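You operate a simulated robot arm through the tools that you are given. There is no shell and no other tool.

You run a simulated robot arm. Do the job below in one go: nothing can be reset, and whatever is moved stays where it is left.

TASK
Measure the brass plug beside the gauge and sort it by width.
Fine: stand it on the bed, close the slide on it, read the display, open the slide fully, put it in the tray with that width.
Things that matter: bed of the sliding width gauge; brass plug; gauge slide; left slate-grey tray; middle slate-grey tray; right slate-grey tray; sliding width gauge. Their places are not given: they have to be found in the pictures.

The check looks at the end state, three seconds after you hand in, the way a careful person would. Anything else that was tipped, shoved, dropped, spilled or broken makes it a failure.

THE ROBOT
A 7-joint arm with a two-finger parallel gripper, fixed in place. Base frame: the origin is at the foot of the arm, x ahead of it, y to its left, z up; the work surface is at about z = 900. Units: mm, rad, N and s.
With the tool pointing down near the work surface it reaches from about 300 to 680 mm from the base axis. Its first joint turns from -1.152 to 1.152 rad. Payload 1.57 kg.
Tool frame: the origin (TCP) lies between the finger pads and is the grasp point; the fingertips stand 30 mm ahead of it; z points along the fingers, y is the line along which they close. Largest opening 110 mm; finger width 24, thickness 12; the body of the gripper, 48 by 112 mm, starts 78 mm behind the TCP.
Orientation is told as [roll, pitch, yaw] about the base's x, y, z axes, in that order, counted from this pose: with the fingers straight down and closing along the base's y, the tool's x points along the base's -x, its y along +y and its z along -z.

THE INTERFACE
- The arm moves only by the tool servo_tool. Its argument "plan" is a list of rows, each a list of 7 numbers: the turn, a rotation vector about the tool's x, y, z in rad, then the shift along the tool's x, y, z in mm, then the finger opening in mm, from 0 to 110. In form: [[rx, ry, rz, tx, ty, tz, hand], ...]. A call has 1 to 20 rows; each row shifts and turns the commanded pose from where the row before left it, along the tool's axes as they then stand. Rows are played at 5 a second. More than 50 mm and 0.15 rad between two rows, or a gripper value outside its range, and nothing of the call is played. Where a pose cannot be reached the arm comes as near as it can. A force on the tool above 50 N (or 10 N above the force at the start of the call, whichever is more), or a blocked arm, ends the call early, and 0.2 s more pass. Each finger travels about 108 mm/s and halts on what it meets, pressing with about 43 N; the grip force reading is that of the motor and also rises with nothing between the fingers. The clock runs only during rows and for 0.2 s after the last one: add rows that do not move to give the fingers time. The reply holds the time, the measured pose of the TCP, the force on the tool along the base axes, the opening and the grip force, in the units named above and with some noise, with the torque about the TCP (base axes, N m) and any sound that the robot's microphone picked up, and new pictures: "pictures" is both (left out), scene, wrist or none.
- Cameras (640 x 400 px; columns grow to the right, rows downward): "scene" is fixed at [151.5, -382.8, 1402.9]; the picture's right is [0.88, -0.48, 0.00], its down [-0.28, -0.50, -0.82] and it looks along [0.40, 0.72, -0.57] (base axes); focal length 320 px, centre (320, 200). "wrist" rides on the gripper at [70, 16, -141] in the tool frame; the picture's right is [-0.23, 0.97, 0.00], its down [-0.86, -0.20, -0.48] and it looks along [-0.47, -0.11, 0.88] (tool axes); focal length 222 px, centre (320, 200).
- probe_pixels(camera, pixels): there is no depth. For up to 12 entries [column, row, z] of the newest picture of that camera ("zoom" is the newest enlarged one), the place [x, y] in the base frame at which the ray of that pixel passes the height z, good to about 2 mm. It takes no simulated time.
- inspect(camera, box): a new picture of the part [left, top, right, bottom] of that camera's present view, enlarged. It takes no simulated time.
- hand_in(): hands the job in; it is judged then, once.

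Unless the task says otherwise, let go and move clear before handing in.

The tools are called after "Call:" as a command line: name --pt "numbers of a row" for each row, then --argument value for the rest, lists and objects as JSON in quotes. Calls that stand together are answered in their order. servo_tool: Moves the arm, as the interface text tells. Its arguments: {"type":"object","properties":{"plan":{"type":"array","items":{"type":"array","items":{"type":"number"}}},"pictures":{"type":"string","enum":["both","scene","wrist","none"]}},"required":["plan"]} The other tools are called the same way: probe_pixels (camera, pixels) gives the place at which the rays of pixels pass given heights; inspect (camera, box) takes an enlarged picture of a part of a camera's view; hand_in () hands the job in.

At the start:

```text
time: 0.0
position: [357.0, 105.9, 1178.6]
tcp_rot: [-0.001, 0.0, -0.001]
force: [0.2, -0.5, 0.0]
wrist_torque: [-0.02, -0.01, 0.01]
gripper_width: 110.0
gripper_force: 0.0
```

scene: 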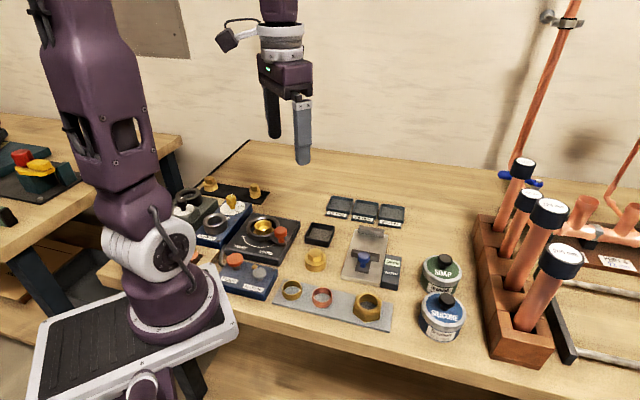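
wrist: 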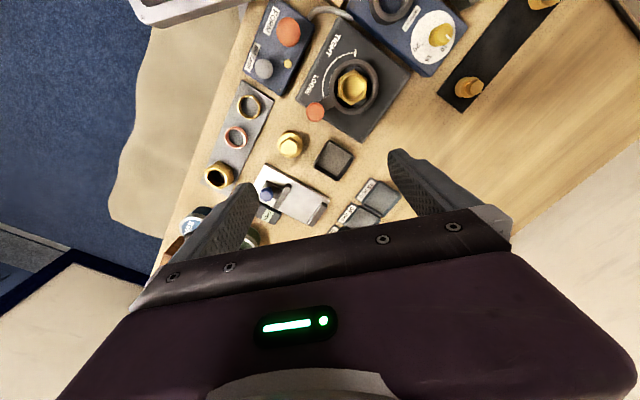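

The scene picture shows the gauge around (370,255), a brass plug at about (315,260), and three trays at (340,207), (365,210), (391,214). I'll enlarge these areas before moving.

Call:
inspect --camera "scene" --box '[280, 180, 440, 300]'

Call:
inspect --camera "wrist" --box '[200, 100, 440, 250]'

```text
3.33 times, centred on (360, 240) of scene
```

zoom: 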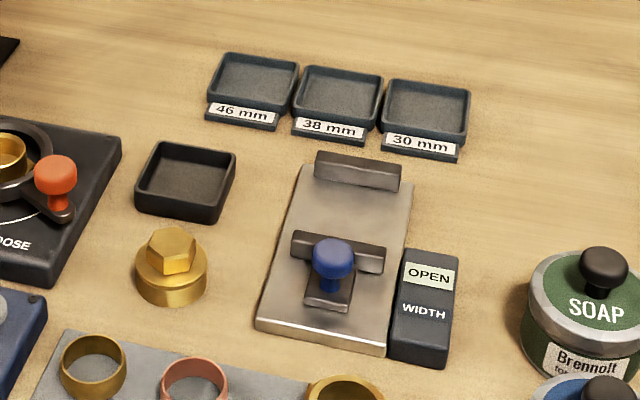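

```text
2.67 times, centred on (320, 175) of wrist
```

zoom: 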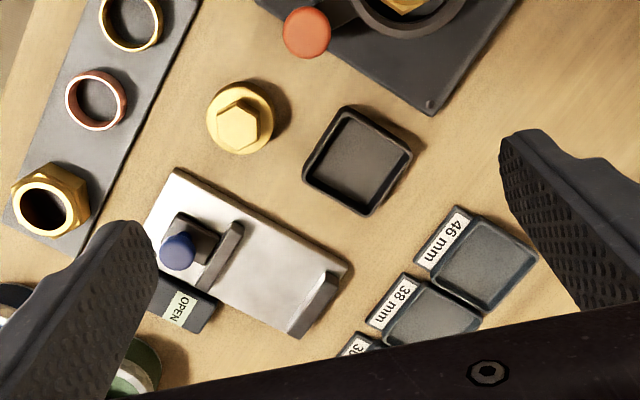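

The zooms show the gauge's fixed jaw at the far end, its slide with a blue knob at the near end, and trays labelled 46, 38 and 30 mm. I'll probe the positions from the scene camera and compare them with the wrist camera.

Call:
probe_pixels --camera "scene" --pixels '[[315, 269, 900], [315, 253, 930], [354, 229.5, 905], [388, 236, 905], [379.5, 285, 905], [341, 277.5, 905], [364, 257, 930], [364, 257, 950], [339, 203, 900], [365, 208, 900], [392, 211, 900], [320, 234, 900]]'

Call:
probe_pixels --camera "wrist" --pixels '[[290, 145, 900], [290, 145, 930], [265.6, 163, 905], [331.5, 198, 905], [312, 226.5, 905], [266.7, 194, 930], [266.7, 194, 950], [382, 195, 900], [360, 217, 900], [334, 160, 900], [290, 145, 940], [255, 180, 905]]'

```text
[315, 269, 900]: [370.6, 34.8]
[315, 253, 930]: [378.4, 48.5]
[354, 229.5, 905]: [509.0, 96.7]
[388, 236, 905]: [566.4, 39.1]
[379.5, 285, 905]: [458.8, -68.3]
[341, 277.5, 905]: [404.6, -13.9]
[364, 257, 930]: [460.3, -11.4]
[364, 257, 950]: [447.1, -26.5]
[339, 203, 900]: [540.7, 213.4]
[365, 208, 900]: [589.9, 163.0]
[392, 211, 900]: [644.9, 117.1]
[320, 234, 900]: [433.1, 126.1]
```

```text
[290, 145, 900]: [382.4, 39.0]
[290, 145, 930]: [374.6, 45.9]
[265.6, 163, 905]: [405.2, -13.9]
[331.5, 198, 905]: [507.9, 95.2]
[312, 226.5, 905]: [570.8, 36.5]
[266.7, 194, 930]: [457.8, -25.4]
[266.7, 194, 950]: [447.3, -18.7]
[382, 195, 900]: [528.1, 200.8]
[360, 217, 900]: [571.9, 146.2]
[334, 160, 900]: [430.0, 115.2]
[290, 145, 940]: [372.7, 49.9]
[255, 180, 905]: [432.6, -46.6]
```

The two cameras agree: the gauge bed runs along about 45° from near (430,-40) to (538,67), the knob is near (451,-21,943), and the plug is near (376,42). I'll turn the hand to yaw 0.79 so its fingers close across the gauge axis, then go above the plug for a closer look.

Call:
servo_tool --pt "0 0 -0.1317 0 0 0 110" --pt "0 0 -0.1317 0 0 0 110" --pt "0 0 -0.1317 0 0 0 110" --pt "0 0 -0.1317 0 0 0 110" --pt "0 0 -0.1317 0 0 0 110" --pt "0 0 -0.1317 0 0 0 110" --pt "0 0 0 8.2 -14.5 25 110" --pt "0 0 0 8.2 -14.5 25 110" --pt "0 0 0 8.2 -14.5 25 110" --pt "0 0 0 8.2 -14.5 25 110" --pt "0 0 0 0 0 0 110"

```text
time: 2.4
position: [376.4, 40.5, 1081.0]
tcp_rot: [0.001, 0.0, 0.791]
force: [-0.1, -1.0, -0.3]
wrist_torque: [-0.03, -0.04, 0.0]
gripper_width: 110.0
gripper_force: 0.1
```

scene: 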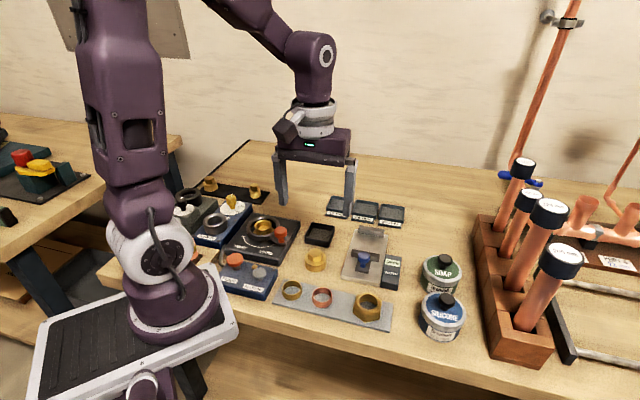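
wrist: 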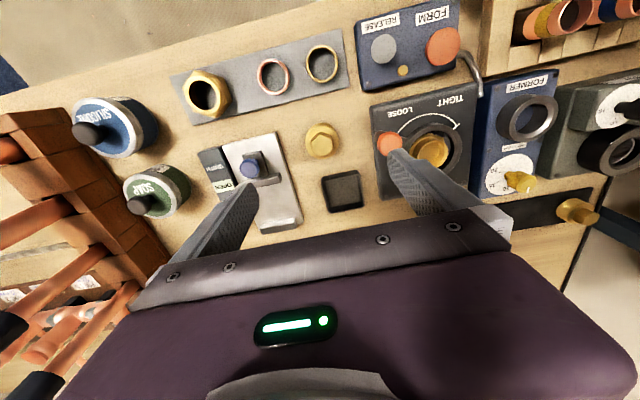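

The hand is now above the plug (wrist pixel 322,140) at yaw 0.791. I'll enlarge the plug and the gauge.

Call:
inspect --camera "wrist" --box '[270, 100, 370, 180]'

Call:
inspect --camera "wrist" --box '[190, 120, 330, 240]'

Call:
inspect --camera "scene" --box '[330, 220, 410, 290]'

Call:
inspect --camera "scene" --box '[295, 190, 415, 275]'

```text
5.00 times, centred on (320, 140) of wrist
```

zoom: 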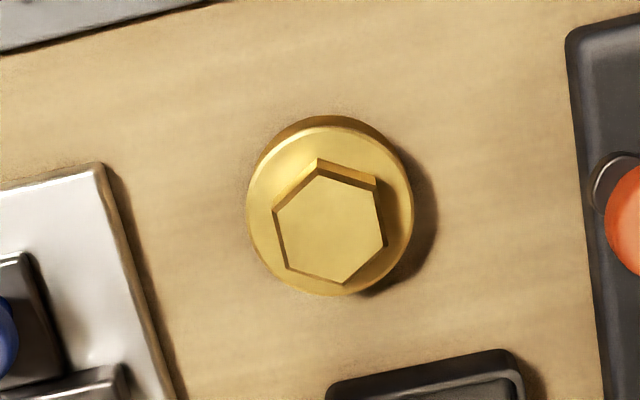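

```text
3.33 times, centred on (260, 180) of wrist
```

zoom: 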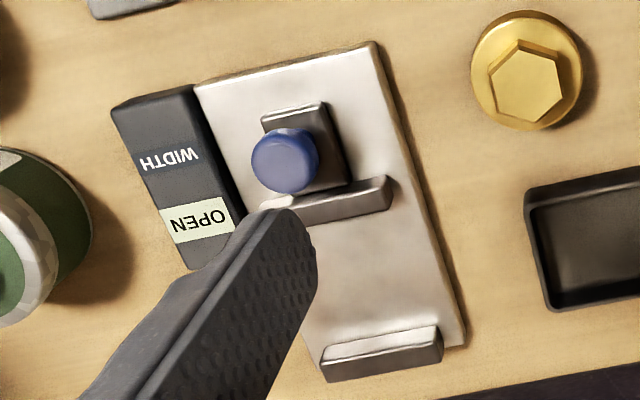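

```text
5.71 times, centred on (370, 255) of scene
```

zoom: 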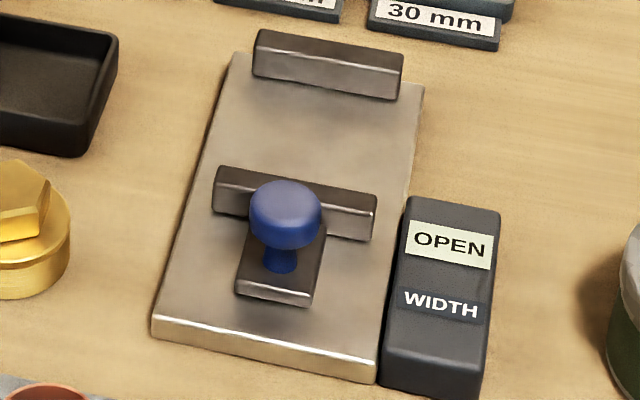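

```text
4.71 times, centred on (355, 232) of scene
```

zoom: 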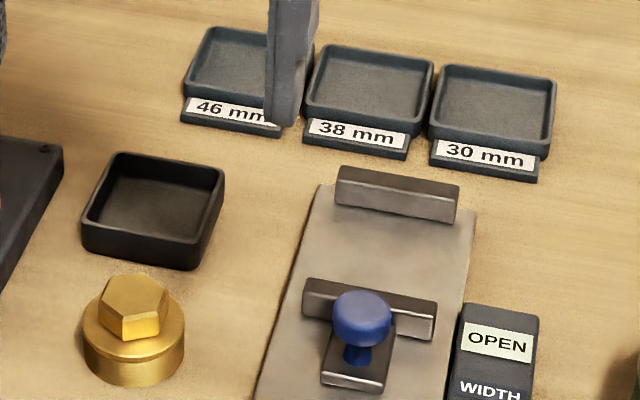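

The plug looks to have a cylindrical base about 45 mm wide and 15 mm high, with a hex head on top. The display reads OPEN. I'll probe the hex vertices, the plug outline and the gauge jaws.

Call:
probe_pixels --camera "wrist" --pixels '[[319.4, 134, 930], [330.8, 137.6, 930], [333, 149, 930], [323.6, 156.8, 930], [313.2, 154, 930], [310.6, 142.4, 930], [305.4, 142.2, 915], [338.4, 142.2, 915], [322, 125.4, 915], [322, 159, 915], [249.5, 167.4, 943], [322, 142.2, 915]]'

Call:
probe_pixels --camera "scene" --pixels '[[358.1, 233.1, 911], [384, 237.2, 911], [352, 249.2, 923], [380, 254.1, 923], [355.5, 229.6, 911], [388.2, 235.4, 911], [380.1, 282.1, 911], [341.1, 275.1, 911], [315.5, 259.6, 915], [315.5, 271.3, 900], [304.7, 260, 915], [326.3, 260, 915]]'

Call:
probe_pixels --camera "scene" --pixels '[[326.9, 197, 912], [351, 200.6, 912], [379, 204.4, 912], [352.5, 213.6, 912], [378.3, 217.5, 912], [404.5, 206.5, 912], [403.7, 221.5, 912], [315, 252.5, 930], [341.1, 279.2, 900], [379.6, 287, 900], [364, 250.5, 945], [364, 253, 945]]'

```text
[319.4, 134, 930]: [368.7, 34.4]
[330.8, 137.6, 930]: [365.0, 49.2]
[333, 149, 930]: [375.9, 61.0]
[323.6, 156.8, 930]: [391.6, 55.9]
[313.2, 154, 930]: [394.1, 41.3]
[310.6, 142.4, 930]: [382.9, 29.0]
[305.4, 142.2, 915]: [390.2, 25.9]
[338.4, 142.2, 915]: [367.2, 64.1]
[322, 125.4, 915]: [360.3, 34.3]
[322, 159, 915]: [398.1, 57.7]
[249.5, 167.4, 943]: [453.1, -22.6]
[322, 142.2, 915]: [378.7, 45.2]
```

```text
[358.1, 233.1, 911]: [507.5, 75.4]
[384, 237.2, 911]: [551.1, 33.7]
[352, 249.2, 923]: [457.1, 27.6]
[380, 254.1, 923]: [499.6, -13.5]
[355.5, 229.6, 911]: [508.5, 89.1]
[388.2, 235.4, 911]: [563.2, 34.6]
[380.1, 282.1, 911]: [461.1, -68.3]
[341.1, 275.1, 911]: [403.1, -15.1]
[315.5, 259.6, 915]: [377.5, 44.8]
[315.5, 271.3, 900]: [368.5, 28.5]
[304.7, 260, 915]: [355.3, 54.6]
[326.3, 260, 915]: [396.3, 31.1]
```

```text
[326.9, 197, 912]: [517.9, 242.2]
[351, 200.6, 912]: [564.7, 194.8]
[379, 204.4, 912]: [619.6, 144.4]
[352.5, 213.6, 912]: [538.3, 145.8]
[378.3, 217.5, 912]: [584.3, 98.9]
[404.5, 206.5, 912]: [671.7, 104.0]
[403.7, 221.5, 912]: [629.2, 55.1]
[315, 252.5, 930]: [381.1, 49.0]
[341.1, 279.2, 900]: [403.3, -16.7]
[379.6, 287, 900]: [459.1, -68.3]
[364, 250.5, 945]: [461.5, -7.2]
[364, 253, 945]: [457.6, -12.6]
```

The probes put the plug at about (379,45), with hex flats facing roughly 133° (already aligned with the fingers), the base top near z=915 and the hex top near 932. The gauge axis is at 45° and the gap between the jaws is about 70 mm. I'll go down above the plug with a narrower opening and look again.

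Call:
servo_tool --pt "0 0 0.006 0 0 0 70" --pt "0 0 0 -5.3 1.2 20 60" --pt "0 0 0 0 0 30 60" --pt "0 0 0 0 0 30 60" --pt "0 0 0 0 0 0 60" --pt "0 0 0 0 0 0 60"

```text
time: 3.8
position: [379.8, 47.7, 1001.8]
tcp_rot: [0.001, 0.0, 0.783]
force: [-0.3, 1.0, -0.3]
wrist_torque: [-0.02, 0.02, 0.02]
gripper_width: 60.0
gripper_force: 0.1
```

scene: 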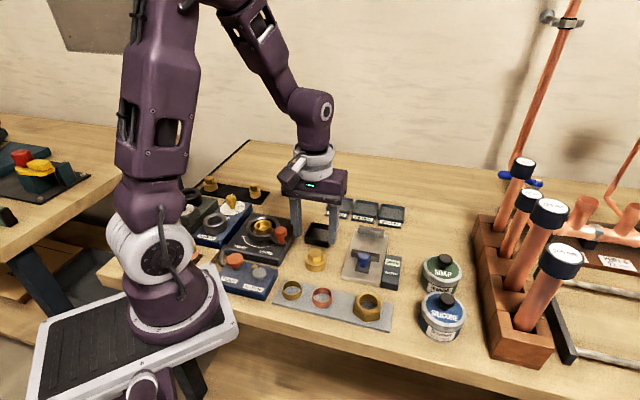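
wrist: 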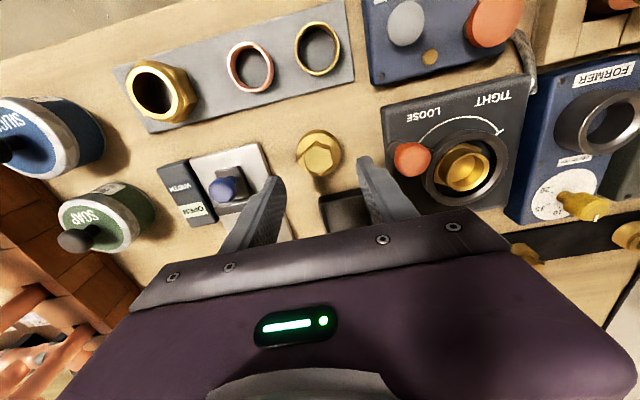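

The plug now shows at (320,155) in the wrist view, between the fingers. I'll enlarge it to refine its centre before going down.

Call:
inspect --camera "wrist" --box '[240, 110, 400, 210]'

Call:
inspect --camera "scene" --box '[275, 190, 355, 280]'

Call:
servo_tool --pt "0 0 0 0 0 0 60" --pictures "none"

```text
4.00 times, centred on (320, 160) of wrist
```

zoom: 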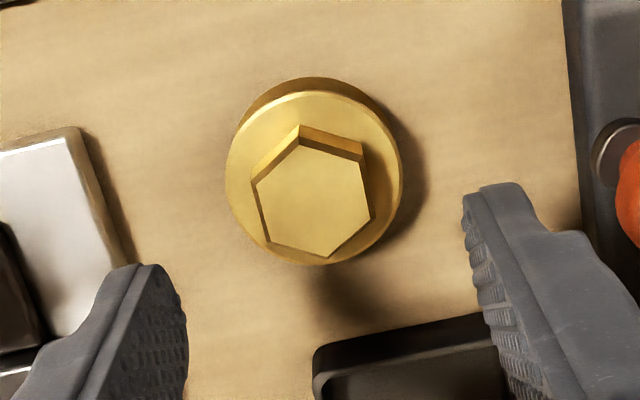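

```text
4.44 times, centred on (315, 235) of scene
```

zoom: 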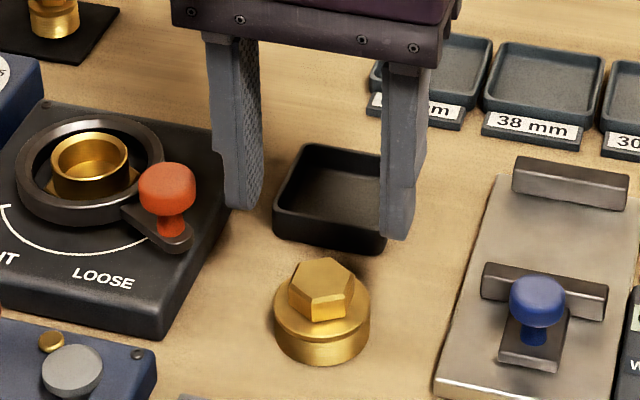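

```text
time: 4.2
position: [379.5, 49.4, 1001.3]
tcp_rot: [-0.001, 0.001, 0.786]
force: [-0.1, -0.7, 0.1]
wrist_torque: [0.01, -0.03, 0.0]
gripper_width: 59.8
gripper_force: 0.0
```

The hex centre sits about 2–3 mm off the hand's axis, so I'll correct that. Then I'll lower the tips to about z=919, just over the flange, and close on the hex.

Call:
servo_tool --pt "0 0 0 2.8 -1.5 10 60" --pt "0 0 0 0 0 15 60" --pt "0 0 0 0 0 15 60" --pt "0 0 0 0 0 12 60" --pt "0 0 0 0 0 0 60" --pt "0 0 0 0 0 0 60"

Call:
inspect --camera "scene" --box '[275, 210, 355, 280]'

Call:
inspect --camera "wrist" --box '[220, 110, 420, 240]'

```text
time: 5.6
position: [376.8, 42.7, 946.6]
tcp_rot: [0.001, 0.0, 0.783]
force: [-0.3, -0.2, 0.2]
wrist_torque: [0.01, -0.01, -0.01]
gripper_width: 60.1
gripper_force: 0.0
```

scene: 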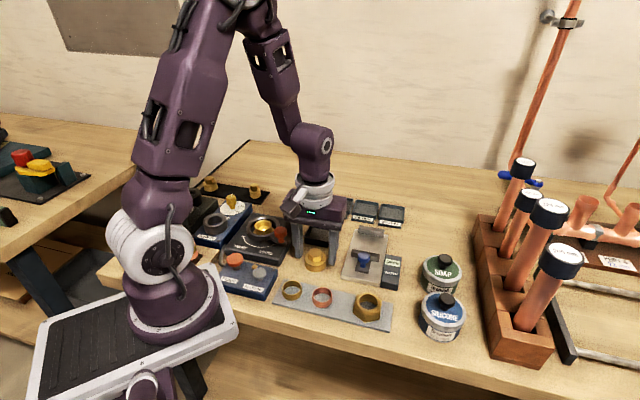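
wrist: 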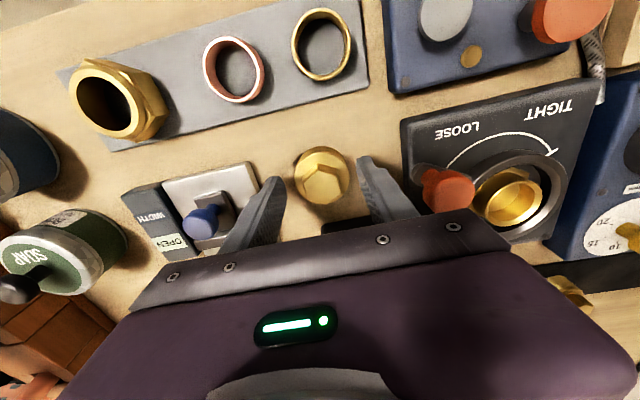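

```text
5.71 times, centred on (315, 245) of scene
```

zoom: 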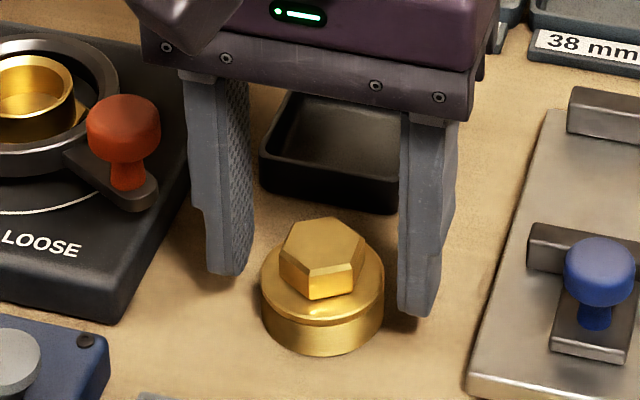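

```text
3.08 times, centred on (320, 175) of wrist
```

zoom: 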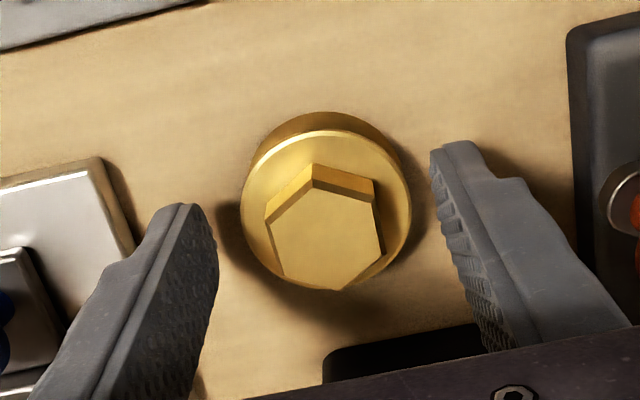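

The hex is centred between the fingers within about 1 mm, and the tips are just above the flange with no contact force. I'll close on the hex now.

Call:
servo_tool --pt "0 0 0 0 0 0 45" --pt "0 0 0 0 0 0 35" --pt "0 0 0 0 0 0 28" --pt "0 0 0 0 0 0 20" --pt "0 0 0 0 0 0 15" --pt "0 0 0 0 0 0 15"

Call:
inspect --camera "scene" --box '[275, 210, 355, 280]'

```text
time: 7.0
position: [379.2, 44.7, 947.6]
tcp_rot: [0.001, -0.001, 0.785]
force: [0.0, -0.3, -0.6]
wrist_torque: [-0.01, -0.03, 0.0]
gripper_width: 44.5
gripper_force: 42.9
```

scene: 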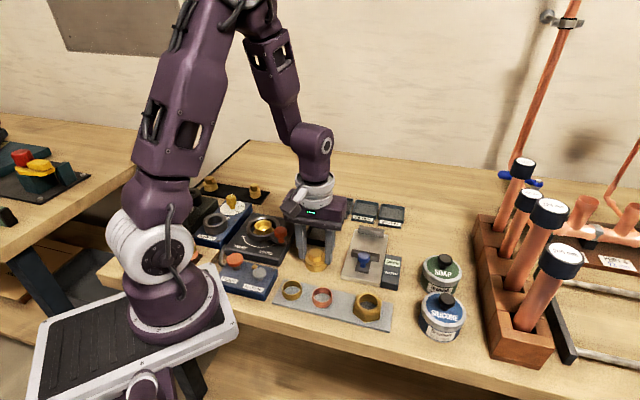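
wrist: 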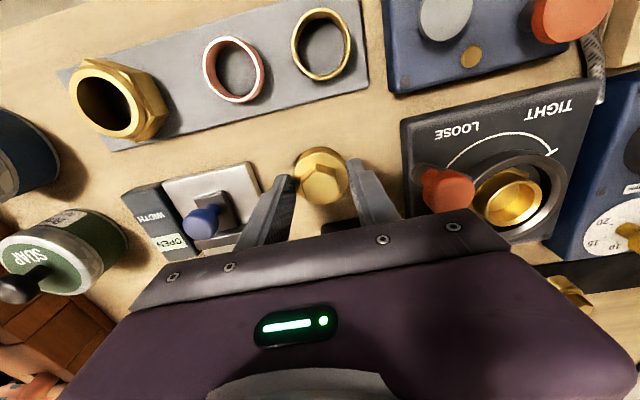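

```text
5.71 times, centred on (315, 245) of scene
```

zoom: 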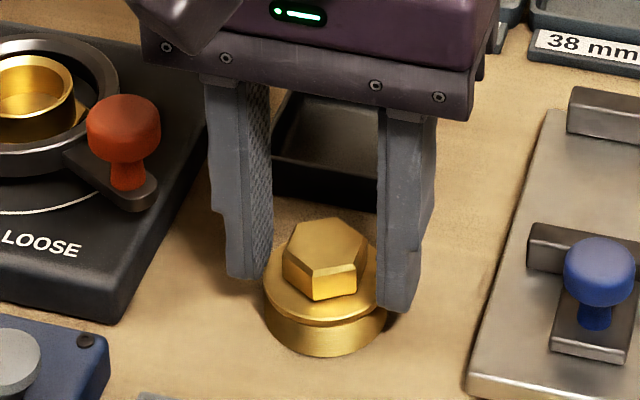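

The fingers stopped at 44.5 mm, so the tips caught the flange rim and its top is higher than I estimated. I'll open, rise 5 mm and close on the hex instead.

Call:
servo_tool --pt "0 0 0 0 0 0 60" --pt "0 0 0 0 0 0 60" --pt "0 0 0 0 0 -5.5 60" --pt "0 0 0 0 0 0 45" --pt "0 0 0 0 0 0 35" --pt "0 0 0 0 0 0 28" --pt "0 0 0 0 0 0 20" --pt "0 0 0 0 0 0 15" --pt "0 0 0 0 0 0 15"

Call:
inspect --camera "scene" --box '[275, 210, 355, 280]'

```text
time: 9.0
position: [378.2, 42.4, 951.8]
tcp_rot: [0.0, 0.0, 0.784]
force: [1.8, -0.9, 4.5]
wrist_torque: [-0.06, -0.05, 0.02]
gripper_width: 28.6
gripper_force: 38.4
```

scene: 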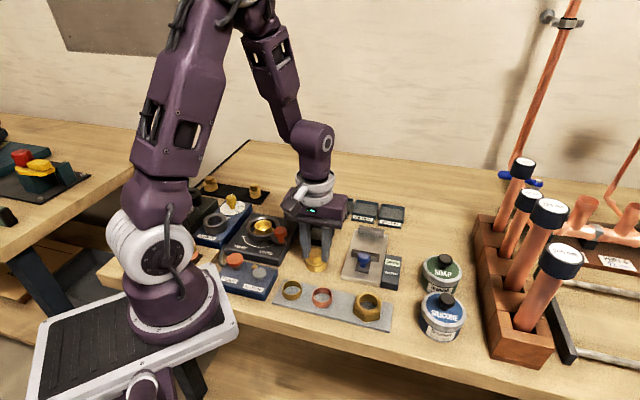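
wrist: 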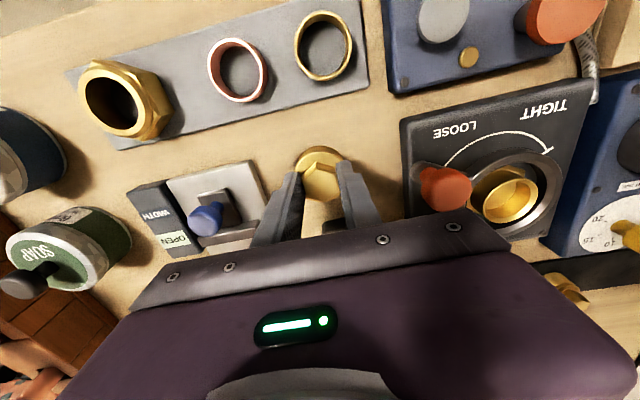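

```text
5.71 times, centred on (315, 245) of scene
```

zoom: 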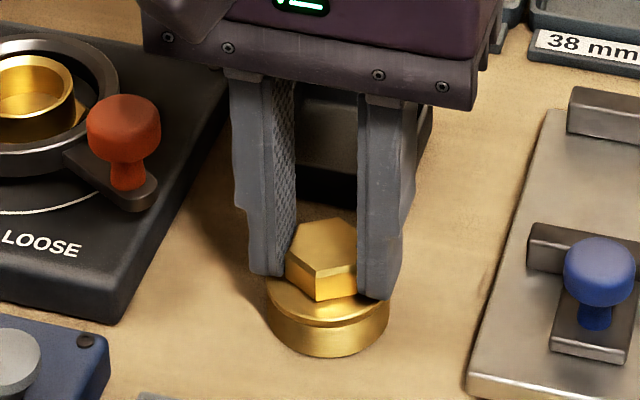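

The grip has halted at 28.6 mm on the hex flats with about 38 N, and the tips rest lightly on the flange. I'll lift gently and check the hold.

Call:
servo_tool --pt "0 0 0 0 0 0 15" --pt "0 0 0 0 0 -2 15" --pt "0 0 0 0 0 -8 15" --pt "0 0 0 0 0 -20 15" --pt "0 0 0 0 0 -30 15" --pt "0 0 0 0 0 0 15" --pt "0 0 0 0 0 0 15"

Call:
inspect --camera "scene" --box '[275, 180, 355, 280]'

Call:
inspect --camera "wrist" --box '[220, 110, 420, 240]'

```text
time: 10.6
position: [379.2, 46.2, 1011.8]
tcp_rot: [0.0, 0.0, 0.786]
force: [-0.2, -0.5, -1.1]
wrist_torque: [0.0, 0.01, -0.01]
gripper_width: 28.6
gripper_force: 38.1
```

scene: 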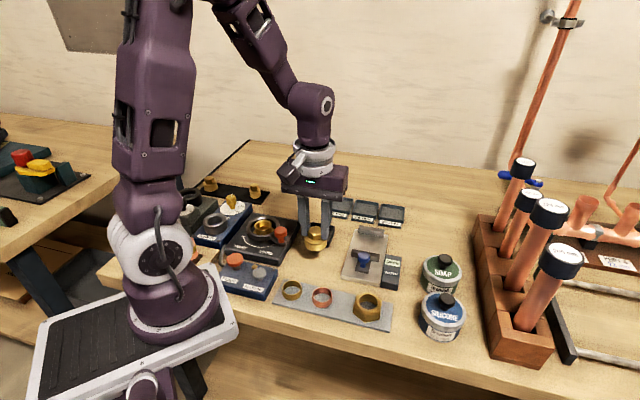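
wrist: 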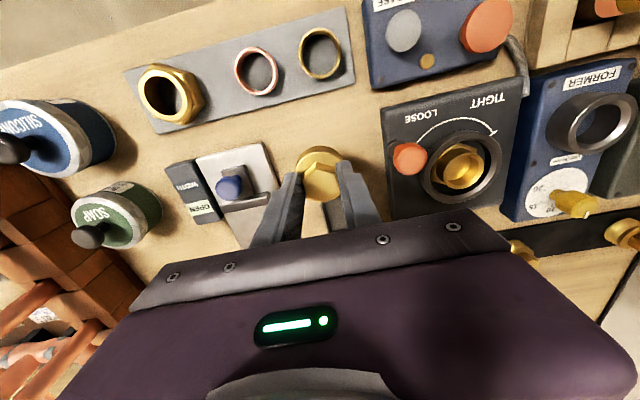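

```text
4.00 times, centred on (315, 230) of scene
```

zoom: 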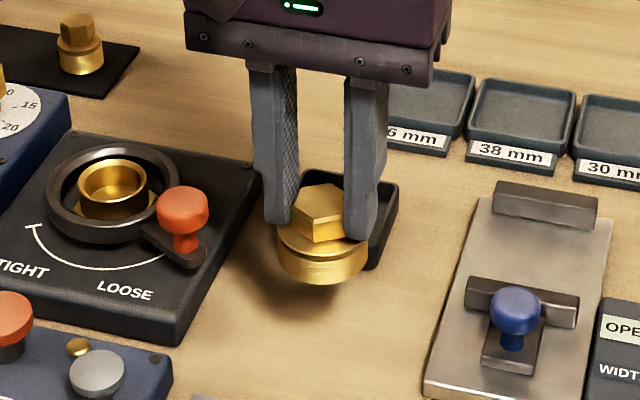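

```text
3.08 times, centred on (320, 175) of wrist
```

zoom: 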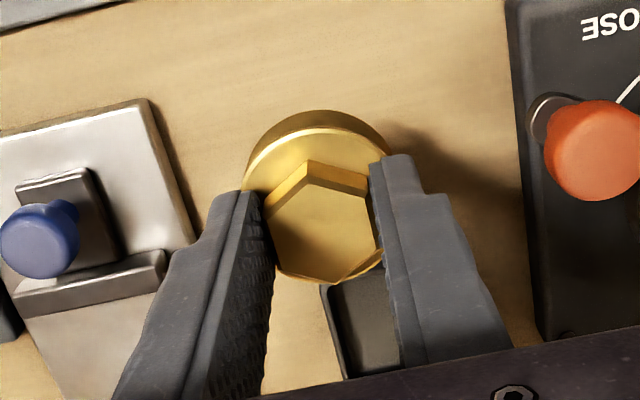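

The plug is held upright (scene zoom around 320,235), with its bottom about 52 mm below the TCP. I'll carry it above the gauge bed between the jaws and check the alignment.

Call:
servo_tool --pt "0 0 0 0 0 -5 15" --pt "0 0 0 -16.6 -20 0 15" --pt "0 0 0 -16.6 -20 0 15" --pt "0 0 0 -16.6 -20 0 15" --pt "0 0 0 -16.6 -20 0 15" --pt "0 0 0 -16.6 -19.5 0 15" --pt "0 0 0 0 0 0 15" --pt "0 0 0 0 0 0 15"

Call:
inspect --camera "scene" --box '[320, 180, 430, 290]'

Call:
inspect --camera "wrist" --box '[220, 110, 420, 240]'

```text
time: 12.4
position: [507.3, 32.0, 1015.7]
tcp_rot: [-0.001, -0.001, 0.784]
force: [0.7, -0.3, -1.4]
wrist_torque: [0.03, 0.01, -0.01]
gripper_width: 28.6
gripper_force: 38.9
```

scene: 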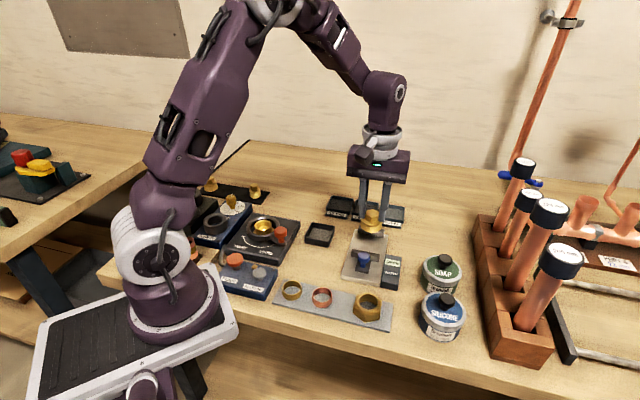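
wrist: 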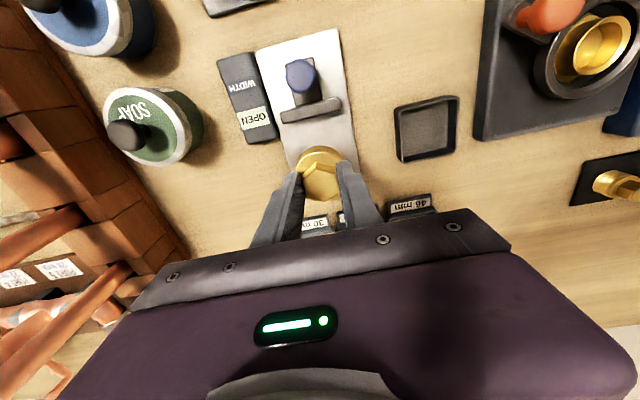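

```text
3.64 times, centred on (375, 235) of scene
```

zoom: 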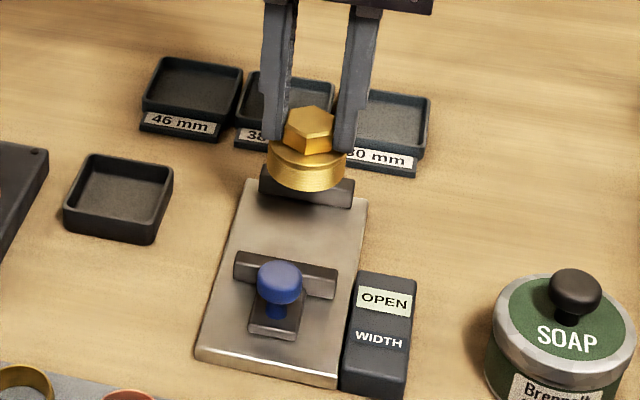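

```text
3.08 times, centred on (320, 175) of wrist
```

zoom: 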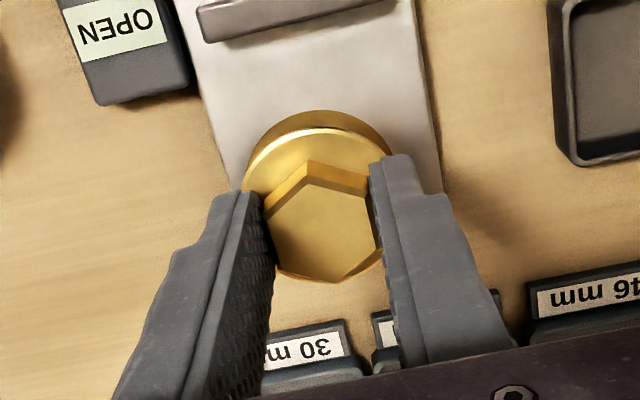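

The plug hangs over the bed between the jaws. I'll probe the bed edges and the slide jaw from the wrist view to check the placement.

Call:
probe_pixels --camera "wrist" --pixels '[[285.9, 155.5, 911], [356.4, 149, 911], [284, 121.5, 923], [341.5, 111, 923], [257, 48, 911], [336, 29, 911], [300, 75, 943], [288, 165, 911], [353, 133, 911]]'

Call:
inspect --camera "wrist" --box '[210, 20, 370, 120]'

```text
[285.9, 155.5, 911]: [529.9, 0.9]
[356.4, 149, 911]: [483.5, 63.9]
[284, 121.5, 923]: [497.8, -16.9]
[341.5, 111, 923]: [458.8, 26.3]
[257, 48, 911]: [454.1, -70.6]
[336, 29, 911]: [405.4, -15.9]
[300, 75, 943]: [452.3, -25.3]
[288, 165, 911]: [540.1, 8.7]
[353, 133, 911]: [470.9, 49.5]
```

```text
4.00 times, centred on (290, 70) of wrist
```

zoom: 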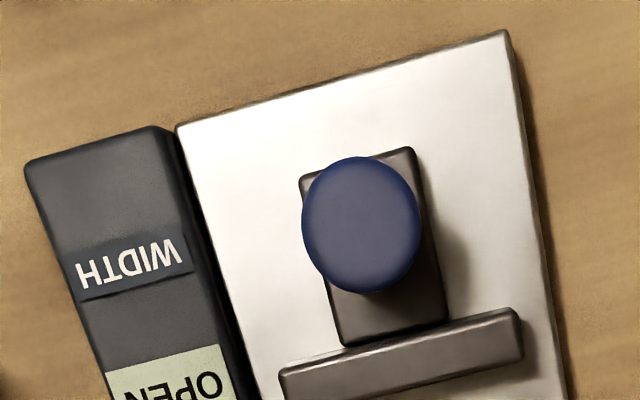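

The bed centre line is at v≈335.5 and the slide face is at u≈342, so the plug at u≈383 clears both jaws. I'll lower it most of the way.

Call:
servo_tool --pt "0 0 0 0 0 15 15" --pt "0 0 0 0 0 15 15" --pt "0 0 0 0 0 10 15" --pt "0 0 0 0 0 5 15" --pt "0 0 0 0 0 0 15" --pt "0 0 0 0 0 0 15"

Call:
inspect --camera "scene" --box '[325, 200, 415, 290]'

```text
time: 13.8
position: [506.0, 32.0, 971.0]
tcp_rot: [0.0, 0.0, 0.785]
force: [0.1, -0.5, -1.4]
wrist_torque: [0.02, -0.01, -0.01]
gripper_width: 28.8
gripper_force: 38.4
```

scene: 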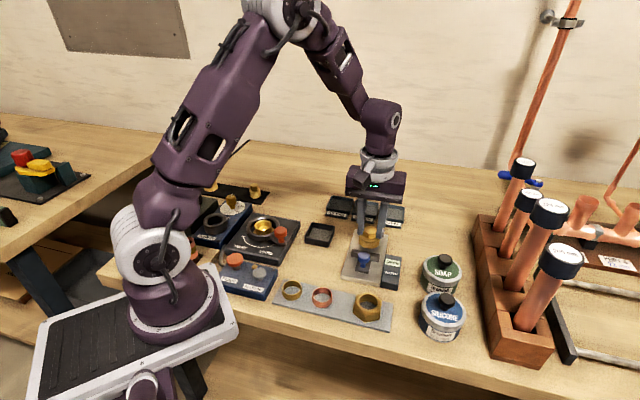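
wrist: 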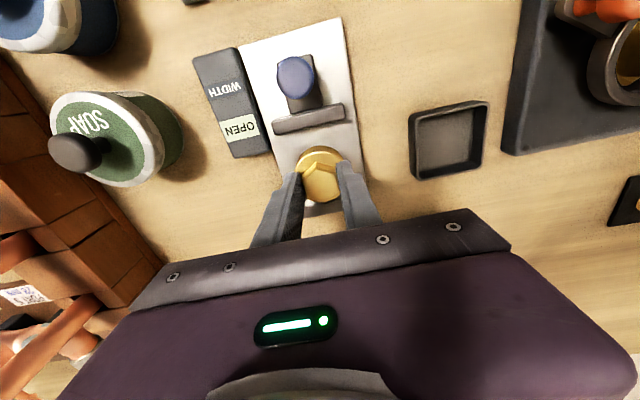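

```text
4.44 times, centred on (370, 245) of scene
```

zoom: 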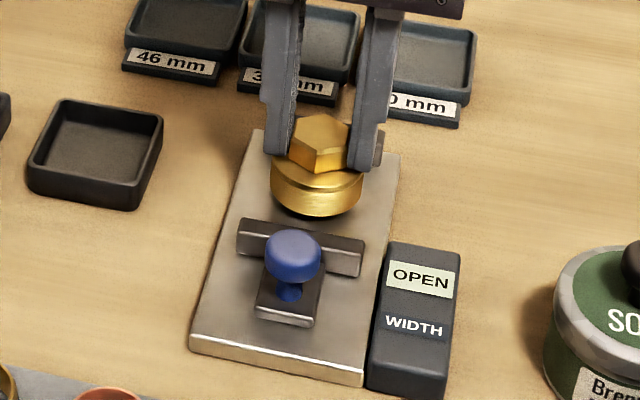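

The plug is about 8 mm above the bed with no contact yet. I'll go down in small steps and watch the force.

Call:
servo_tool --pt "0 0 0 0 0 1.5 15" --pt "0 0 0 0 0 1.5 15" --pt "0 0 0 0 0 1.5 15" --pt "0 0 0 0 0 0 15" --pictures "none"

Call:
servo_tool --pt "0 0 0 0 0 1 15" --pt "0 0 0 0 0 1 15" --pt "0 0 0 0 0 0 15" --pictures "none"

```text
time: 14.8
position: [506.3, 33.2, 968.5]
tcp_rot: [-0.001, 0.002, 0.785]
force: [-0.6, 0.1, -1.0]
wrist_torque: [0.02, -0.03, 0.03]
gripper_width: 28.6
gripper_force: 38.6
```

```text
time: 15.6
position: [506.4, 32.9, 965.0]
tcp_rot: [0.0, 0.0, 0.786]
force: [-0.1, 0.0, -0.2]
wrist_torque: [-0.01, 0.01, 0.01]
gripper_width: 28.3
gripper_force: 38.5
```

The downward load has dropped to -0.2 N, so the plug may be just touching. I'll take single 0.7 mm steps.

Call:
servo_tool --pt "0 0 0 0 0 0.7 15" --pt "0 0 0 0 0 0 15" --pictures "none"

Call:
servo_tool --pt "0 0 0 0 0 0.7 15" --pt "0 0 0 0 0 0 15" --pictures "none"

Call:
inspect --camera "scene" --box '[325, 200, 415, 290]'

```text
time: 16.2
position: [505.9, 31.8, 964.5]
tcp_rot: [-0.001, -0.002, 0.785]
force: [-0.4, 1.8, 14.8]
wrist_torque: [0.11, 0.18, 0.01]
gripper_width: 28.6
gripper_force: 39.2
```

```text
time: 16.8
position: [506.7, 32.8, 963.1]
tcp_rot: [0.0, -0.002, 0.786]
force: [-3.8, 1.5, 24.2]
wrist_torque: [0.25, 0.27, -0.03]
gripper_width: 28.5
gripper_force: 38.5
```

```text
4.44 times, centred on (370, 245) of scene
```

zoom: 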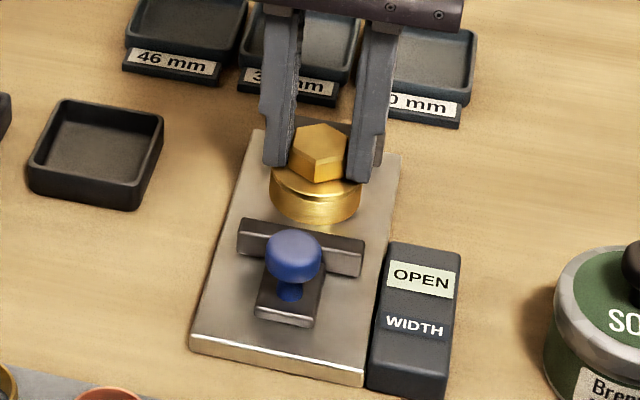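

The plug is firmly on the bed (about 24 N at z≈963.5). I'll back off 1 mm, open the fingers gently, and rise.

Call:
servo_tool --pt "0 0 0 0 0 -1 15" --pt "0 0 0 0 0 0 32" --pt "0 0 0 0 0 0 42" --pt "0 0 0 0 0 0 50" --pt "0 0 0 0 0 -10 50" --pt "0 0 0 0 0 -30 50" --pt "0 0 0 0 0 -30 50" --pt "0 0 0 0 0 0 50"

Call:
inspect --camera "scene" --box '[325, 200, 415, 290]'

Call:
inspect --camera "wrist" --box '[220, 50, 420, 180]'

```text
time: 18.6
position: [503.9, 33.1, 1035.1]
tcp_rot: [0.0, 0.0, 0.786]
force: [0.2, -0.2, 0.0]
wrist_torque: [-0.01, 0.01, 0.01]
gripper_width: 50.3
gripper_force: 0.1
```

scene: 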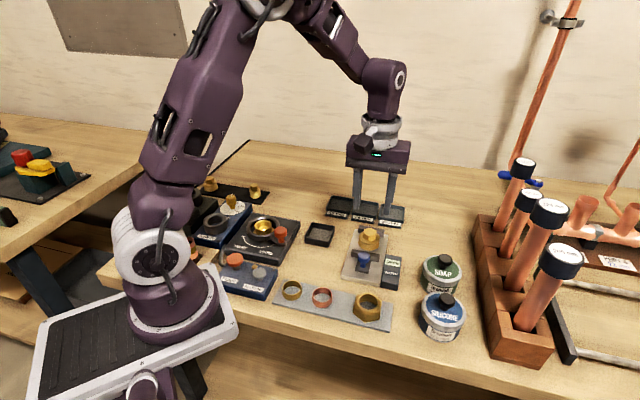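
wrist: 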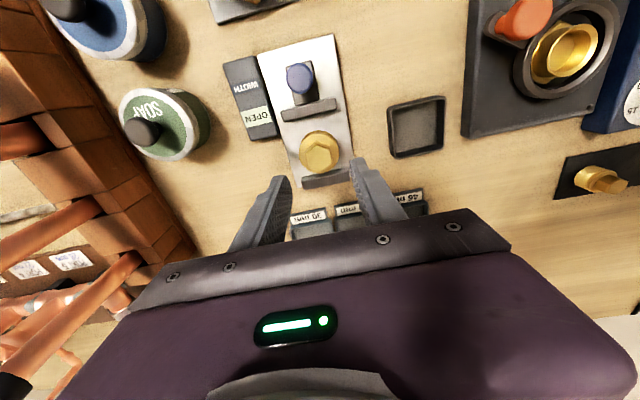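

```text
4.44 times, centred on (370, 245) of scene
```

zoom: 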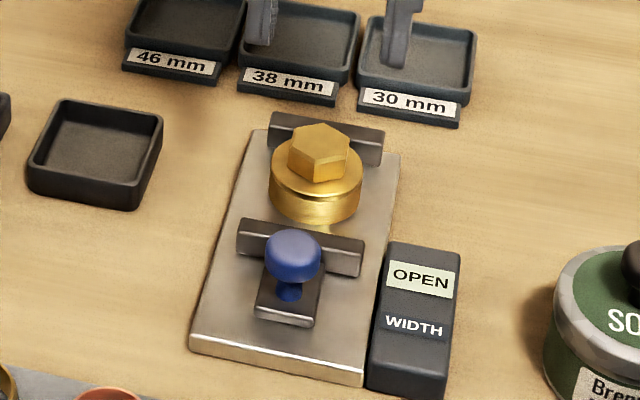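

```text
3.08 times, centred on (320, 115) of wrist
```

zoom: 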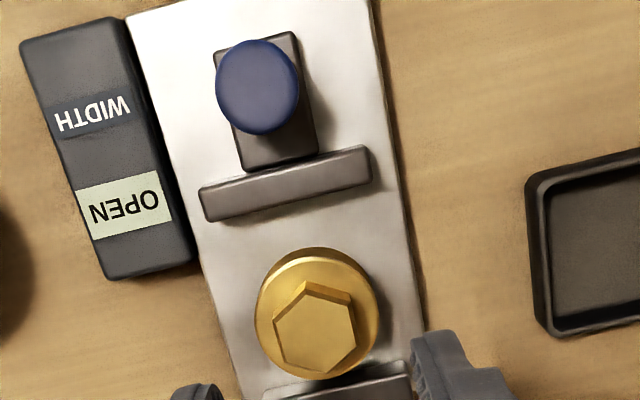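

The plug stands upright on the bed between the jaws and the display still reads OPEN. Next I'll move over the blue knob, near (453,-22), and check the alignment.

Call:
servo_tool --pt "0 0 0 26 0 0 60" --pt "0 0 0 26 0 0 60" --pt "0 0 0 26 0 0 60" --pt "0 0 0 0 0 20 60" --pt "0 0 0 0 0 0 60" --pt "0 0 0 0 0 0 60"

Call:
inspect --camera "scene" --box '[325, 200, 415, 290]'

Call:
inspect --camera "wrist" --box '[220, 80, 420, 210]'

```text
time: 20.0
position: [449.6, -22.9, 1015.1]
tcp_rot: [0.001, 0.0, 0.784]
force: [0.1, 0.3, 1.2]
wrist_torque: [-0.03, 0.01, 0.05]
gripper_width: 60.0
gripper_force: 0.1
```

scene: 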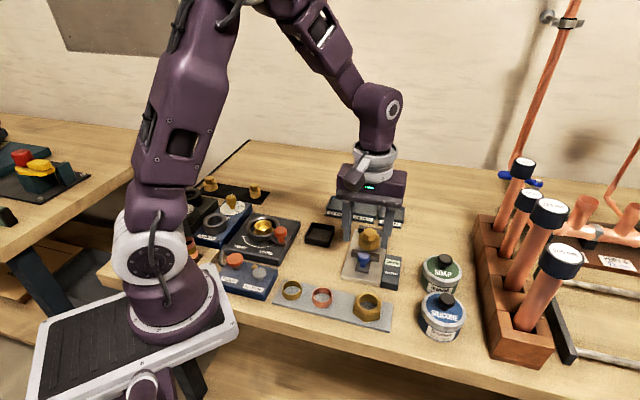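
wrist: 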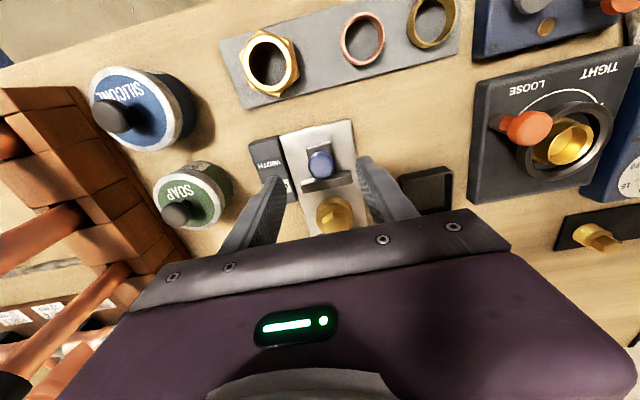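

```text
4.44 times, centred on (370, 245) of scene
```

zoom: 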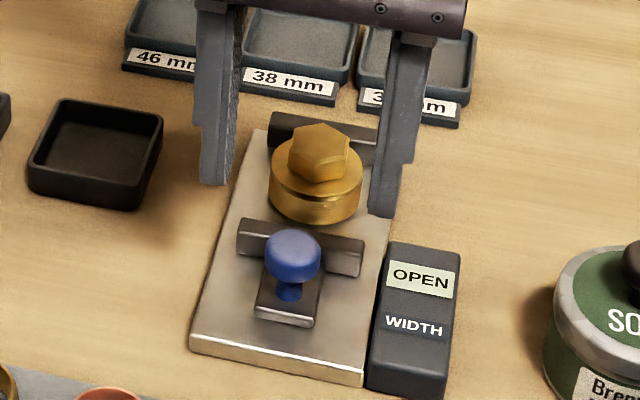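

```text
3.08 times, centred on (320, 145) of wrist
```

zoom: 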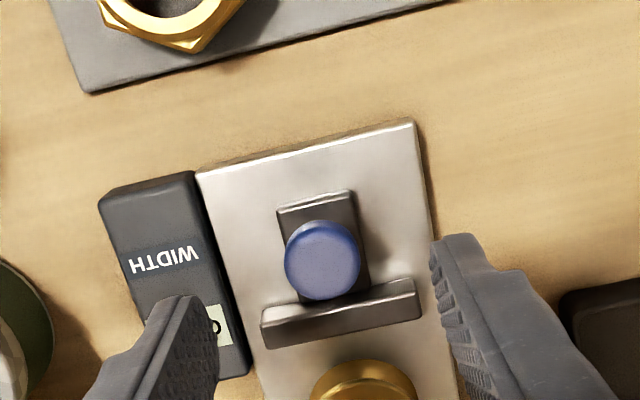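

The knob head is centred laterally and about 2 mm ahead of the hand's axis. I'll narrow the fingers to 44 mm so they stay inside the bed width and clear of the display box, then go down to the knob.

Call:
servo_tool --pt "0 0 0 -2.5 0.5 0 44" --pt "0 0 0 0 0 0 44" --pt "0 0 0 0 0 20 44" --pt "0 0 0 0 0 20 44" --pt "0 0 0 0 0 10 44" --pt "0 0 0 0 0 5 44" --pt "0 0 0 0 0 0 44"

Call:
inspect --camera "scene" --box '[325, 200, 415, 290]'

Call:
inspect --camera "wrist" --box '[220, 110, 420, 240]'

```text
time: 21.6
position: [450.7, -21.1, 960.0]
tcp_rot: [0.001, 0.0, 0.784]
force: [-0.2, 0.6, 0.6]
wrist_torque: [0.01, -0.01, 0.01]
gripper_width: 43.9
gripper_force: 0.1
```

scene: 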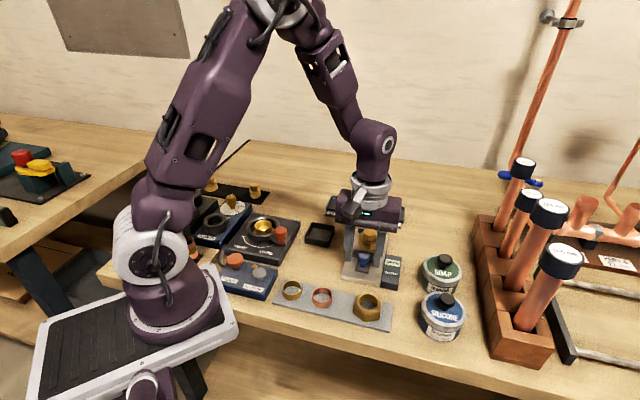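
wrist: 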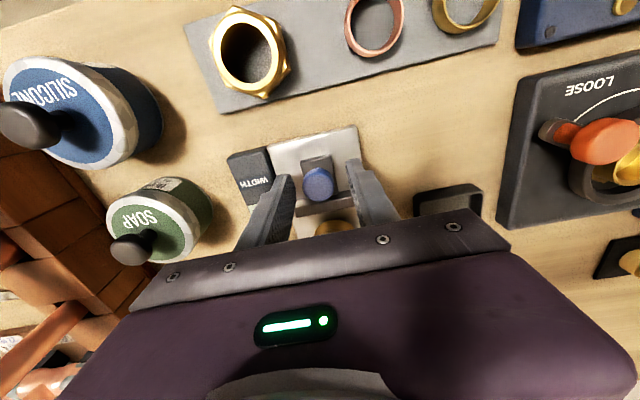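

```text
4.44 times, centred on (370, 245) of scene
```

zoom: 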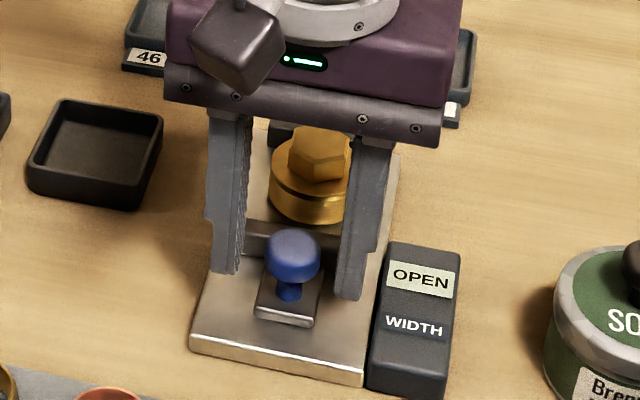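

```text
3.08 times, centred on (320, 175) of wrist
```

zoom: 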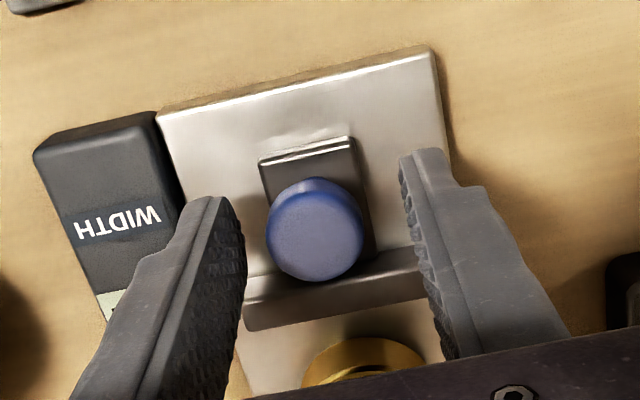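

The fingers straddle the blue knob, clear of the slide jaw. I'll close on the knob now.

Call:
servo_tool --pt "0 0 0 0 0 0 36" --pt "0 0 0 0 0 0 30" --pt "0 0 0 0 0 0 24" --pt "0 0 0 0 0 0 15" --pt "0 0 0 0 0 0 12" --pt "0 0 0 0 0 0 12"

Call:
inspect --camera "scene" --box '[325, 200, 415, 290]'

```text
time: 23.0
position: [453.0, -20.4, 959.8]
tcp_rot: [-0.001, 0.0, 0.783]
force: [14.7, -15.6, -2.2]
wrist_torque: [-0.38, -0.3, -0.04]
gripper_width: 24.1
gripper_force: 36.2
```

scene: 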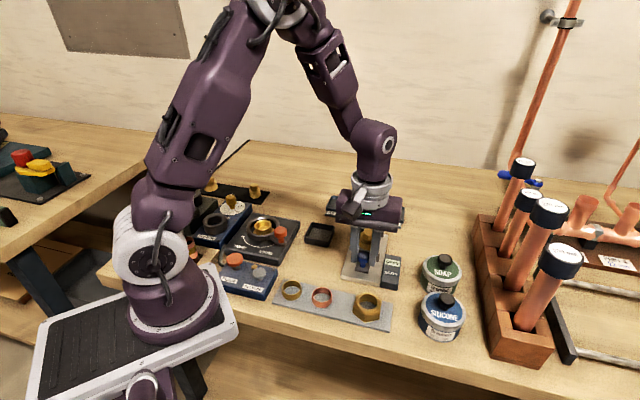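
wrist: 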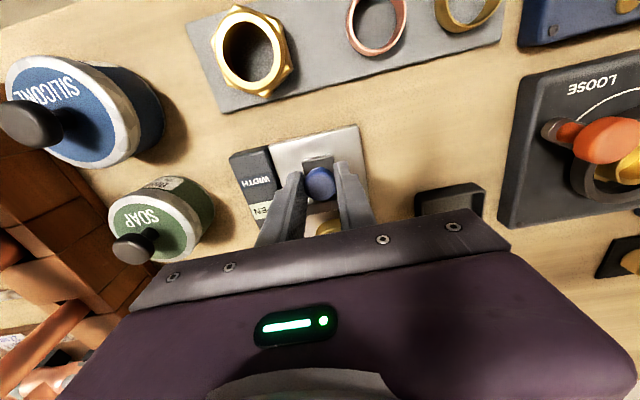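

```text
4.44 times, centred on (370, 245) of scene
```

zoom: 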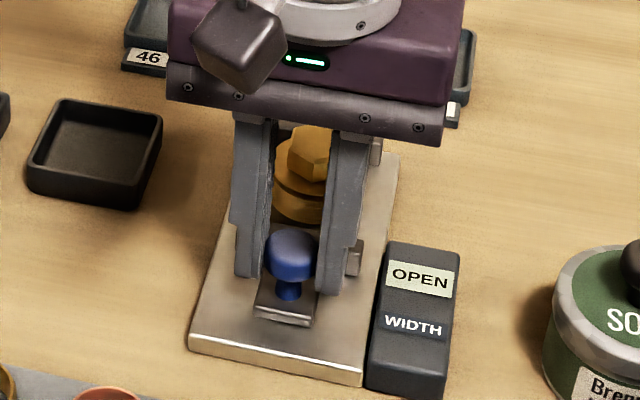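

The knob is held (24.1 mm), but there is about 21 N sideways along +v from a small offset. I'll relieve it with a 1.2 mm shift before pushing the slide.

Call:
servo_tool --pt "0 0 0 0 -0.6 0 12" --pt "0 0 0 0 -0.6 0 12" --pt "0 0 0 0 0 0 12" --pictures "none"

```text
time: 23.8
position: [452.3, -20.5, 959.9]
tcp_rot: [0.0, -0.001, 0.785]
force: [7.4, -7.7, 25.6]
wrist_torque: [-0.21, -0.18, -0.05]
gripper_width: 24.3
gripper_force: 35.9
```

The lateral load halved to about 11 N, but there is now 25.6 N vertically. I'll shift another 0.6 mm and see what the forces do.

Call:
servo_tool --pt "0 0 0 0 -0.6 0 12" --pt "0 0 0 0 0 0 12" --pictures "none"

Call:
servo_tool --pt "0 0 0 0 0 -0.7 12" --pt "0 0 0 0 0 0 12" --pictures "none"

```text
time: 24.4
position: [453.2, -20.8, 961.0]
tcp_rot: [0.0, 0.0, 0.785]
force: [5.2, -5.2, 20.6]
wrist_torque: [0.13, -0.39, 0.0]
gripper_width: 24.1
gripper_force: 35.9
```

```text
time: 25.0
position: [452.0, -20.7, 960.6]
tcp_rot: [0.004, 0.002, 0.785]
force: [5.0, -2.6, -12.2]
wrist_torque: [0.43, -0.61, -0.03]
gripper_width: 24.0
gripper_force: 36.0
```

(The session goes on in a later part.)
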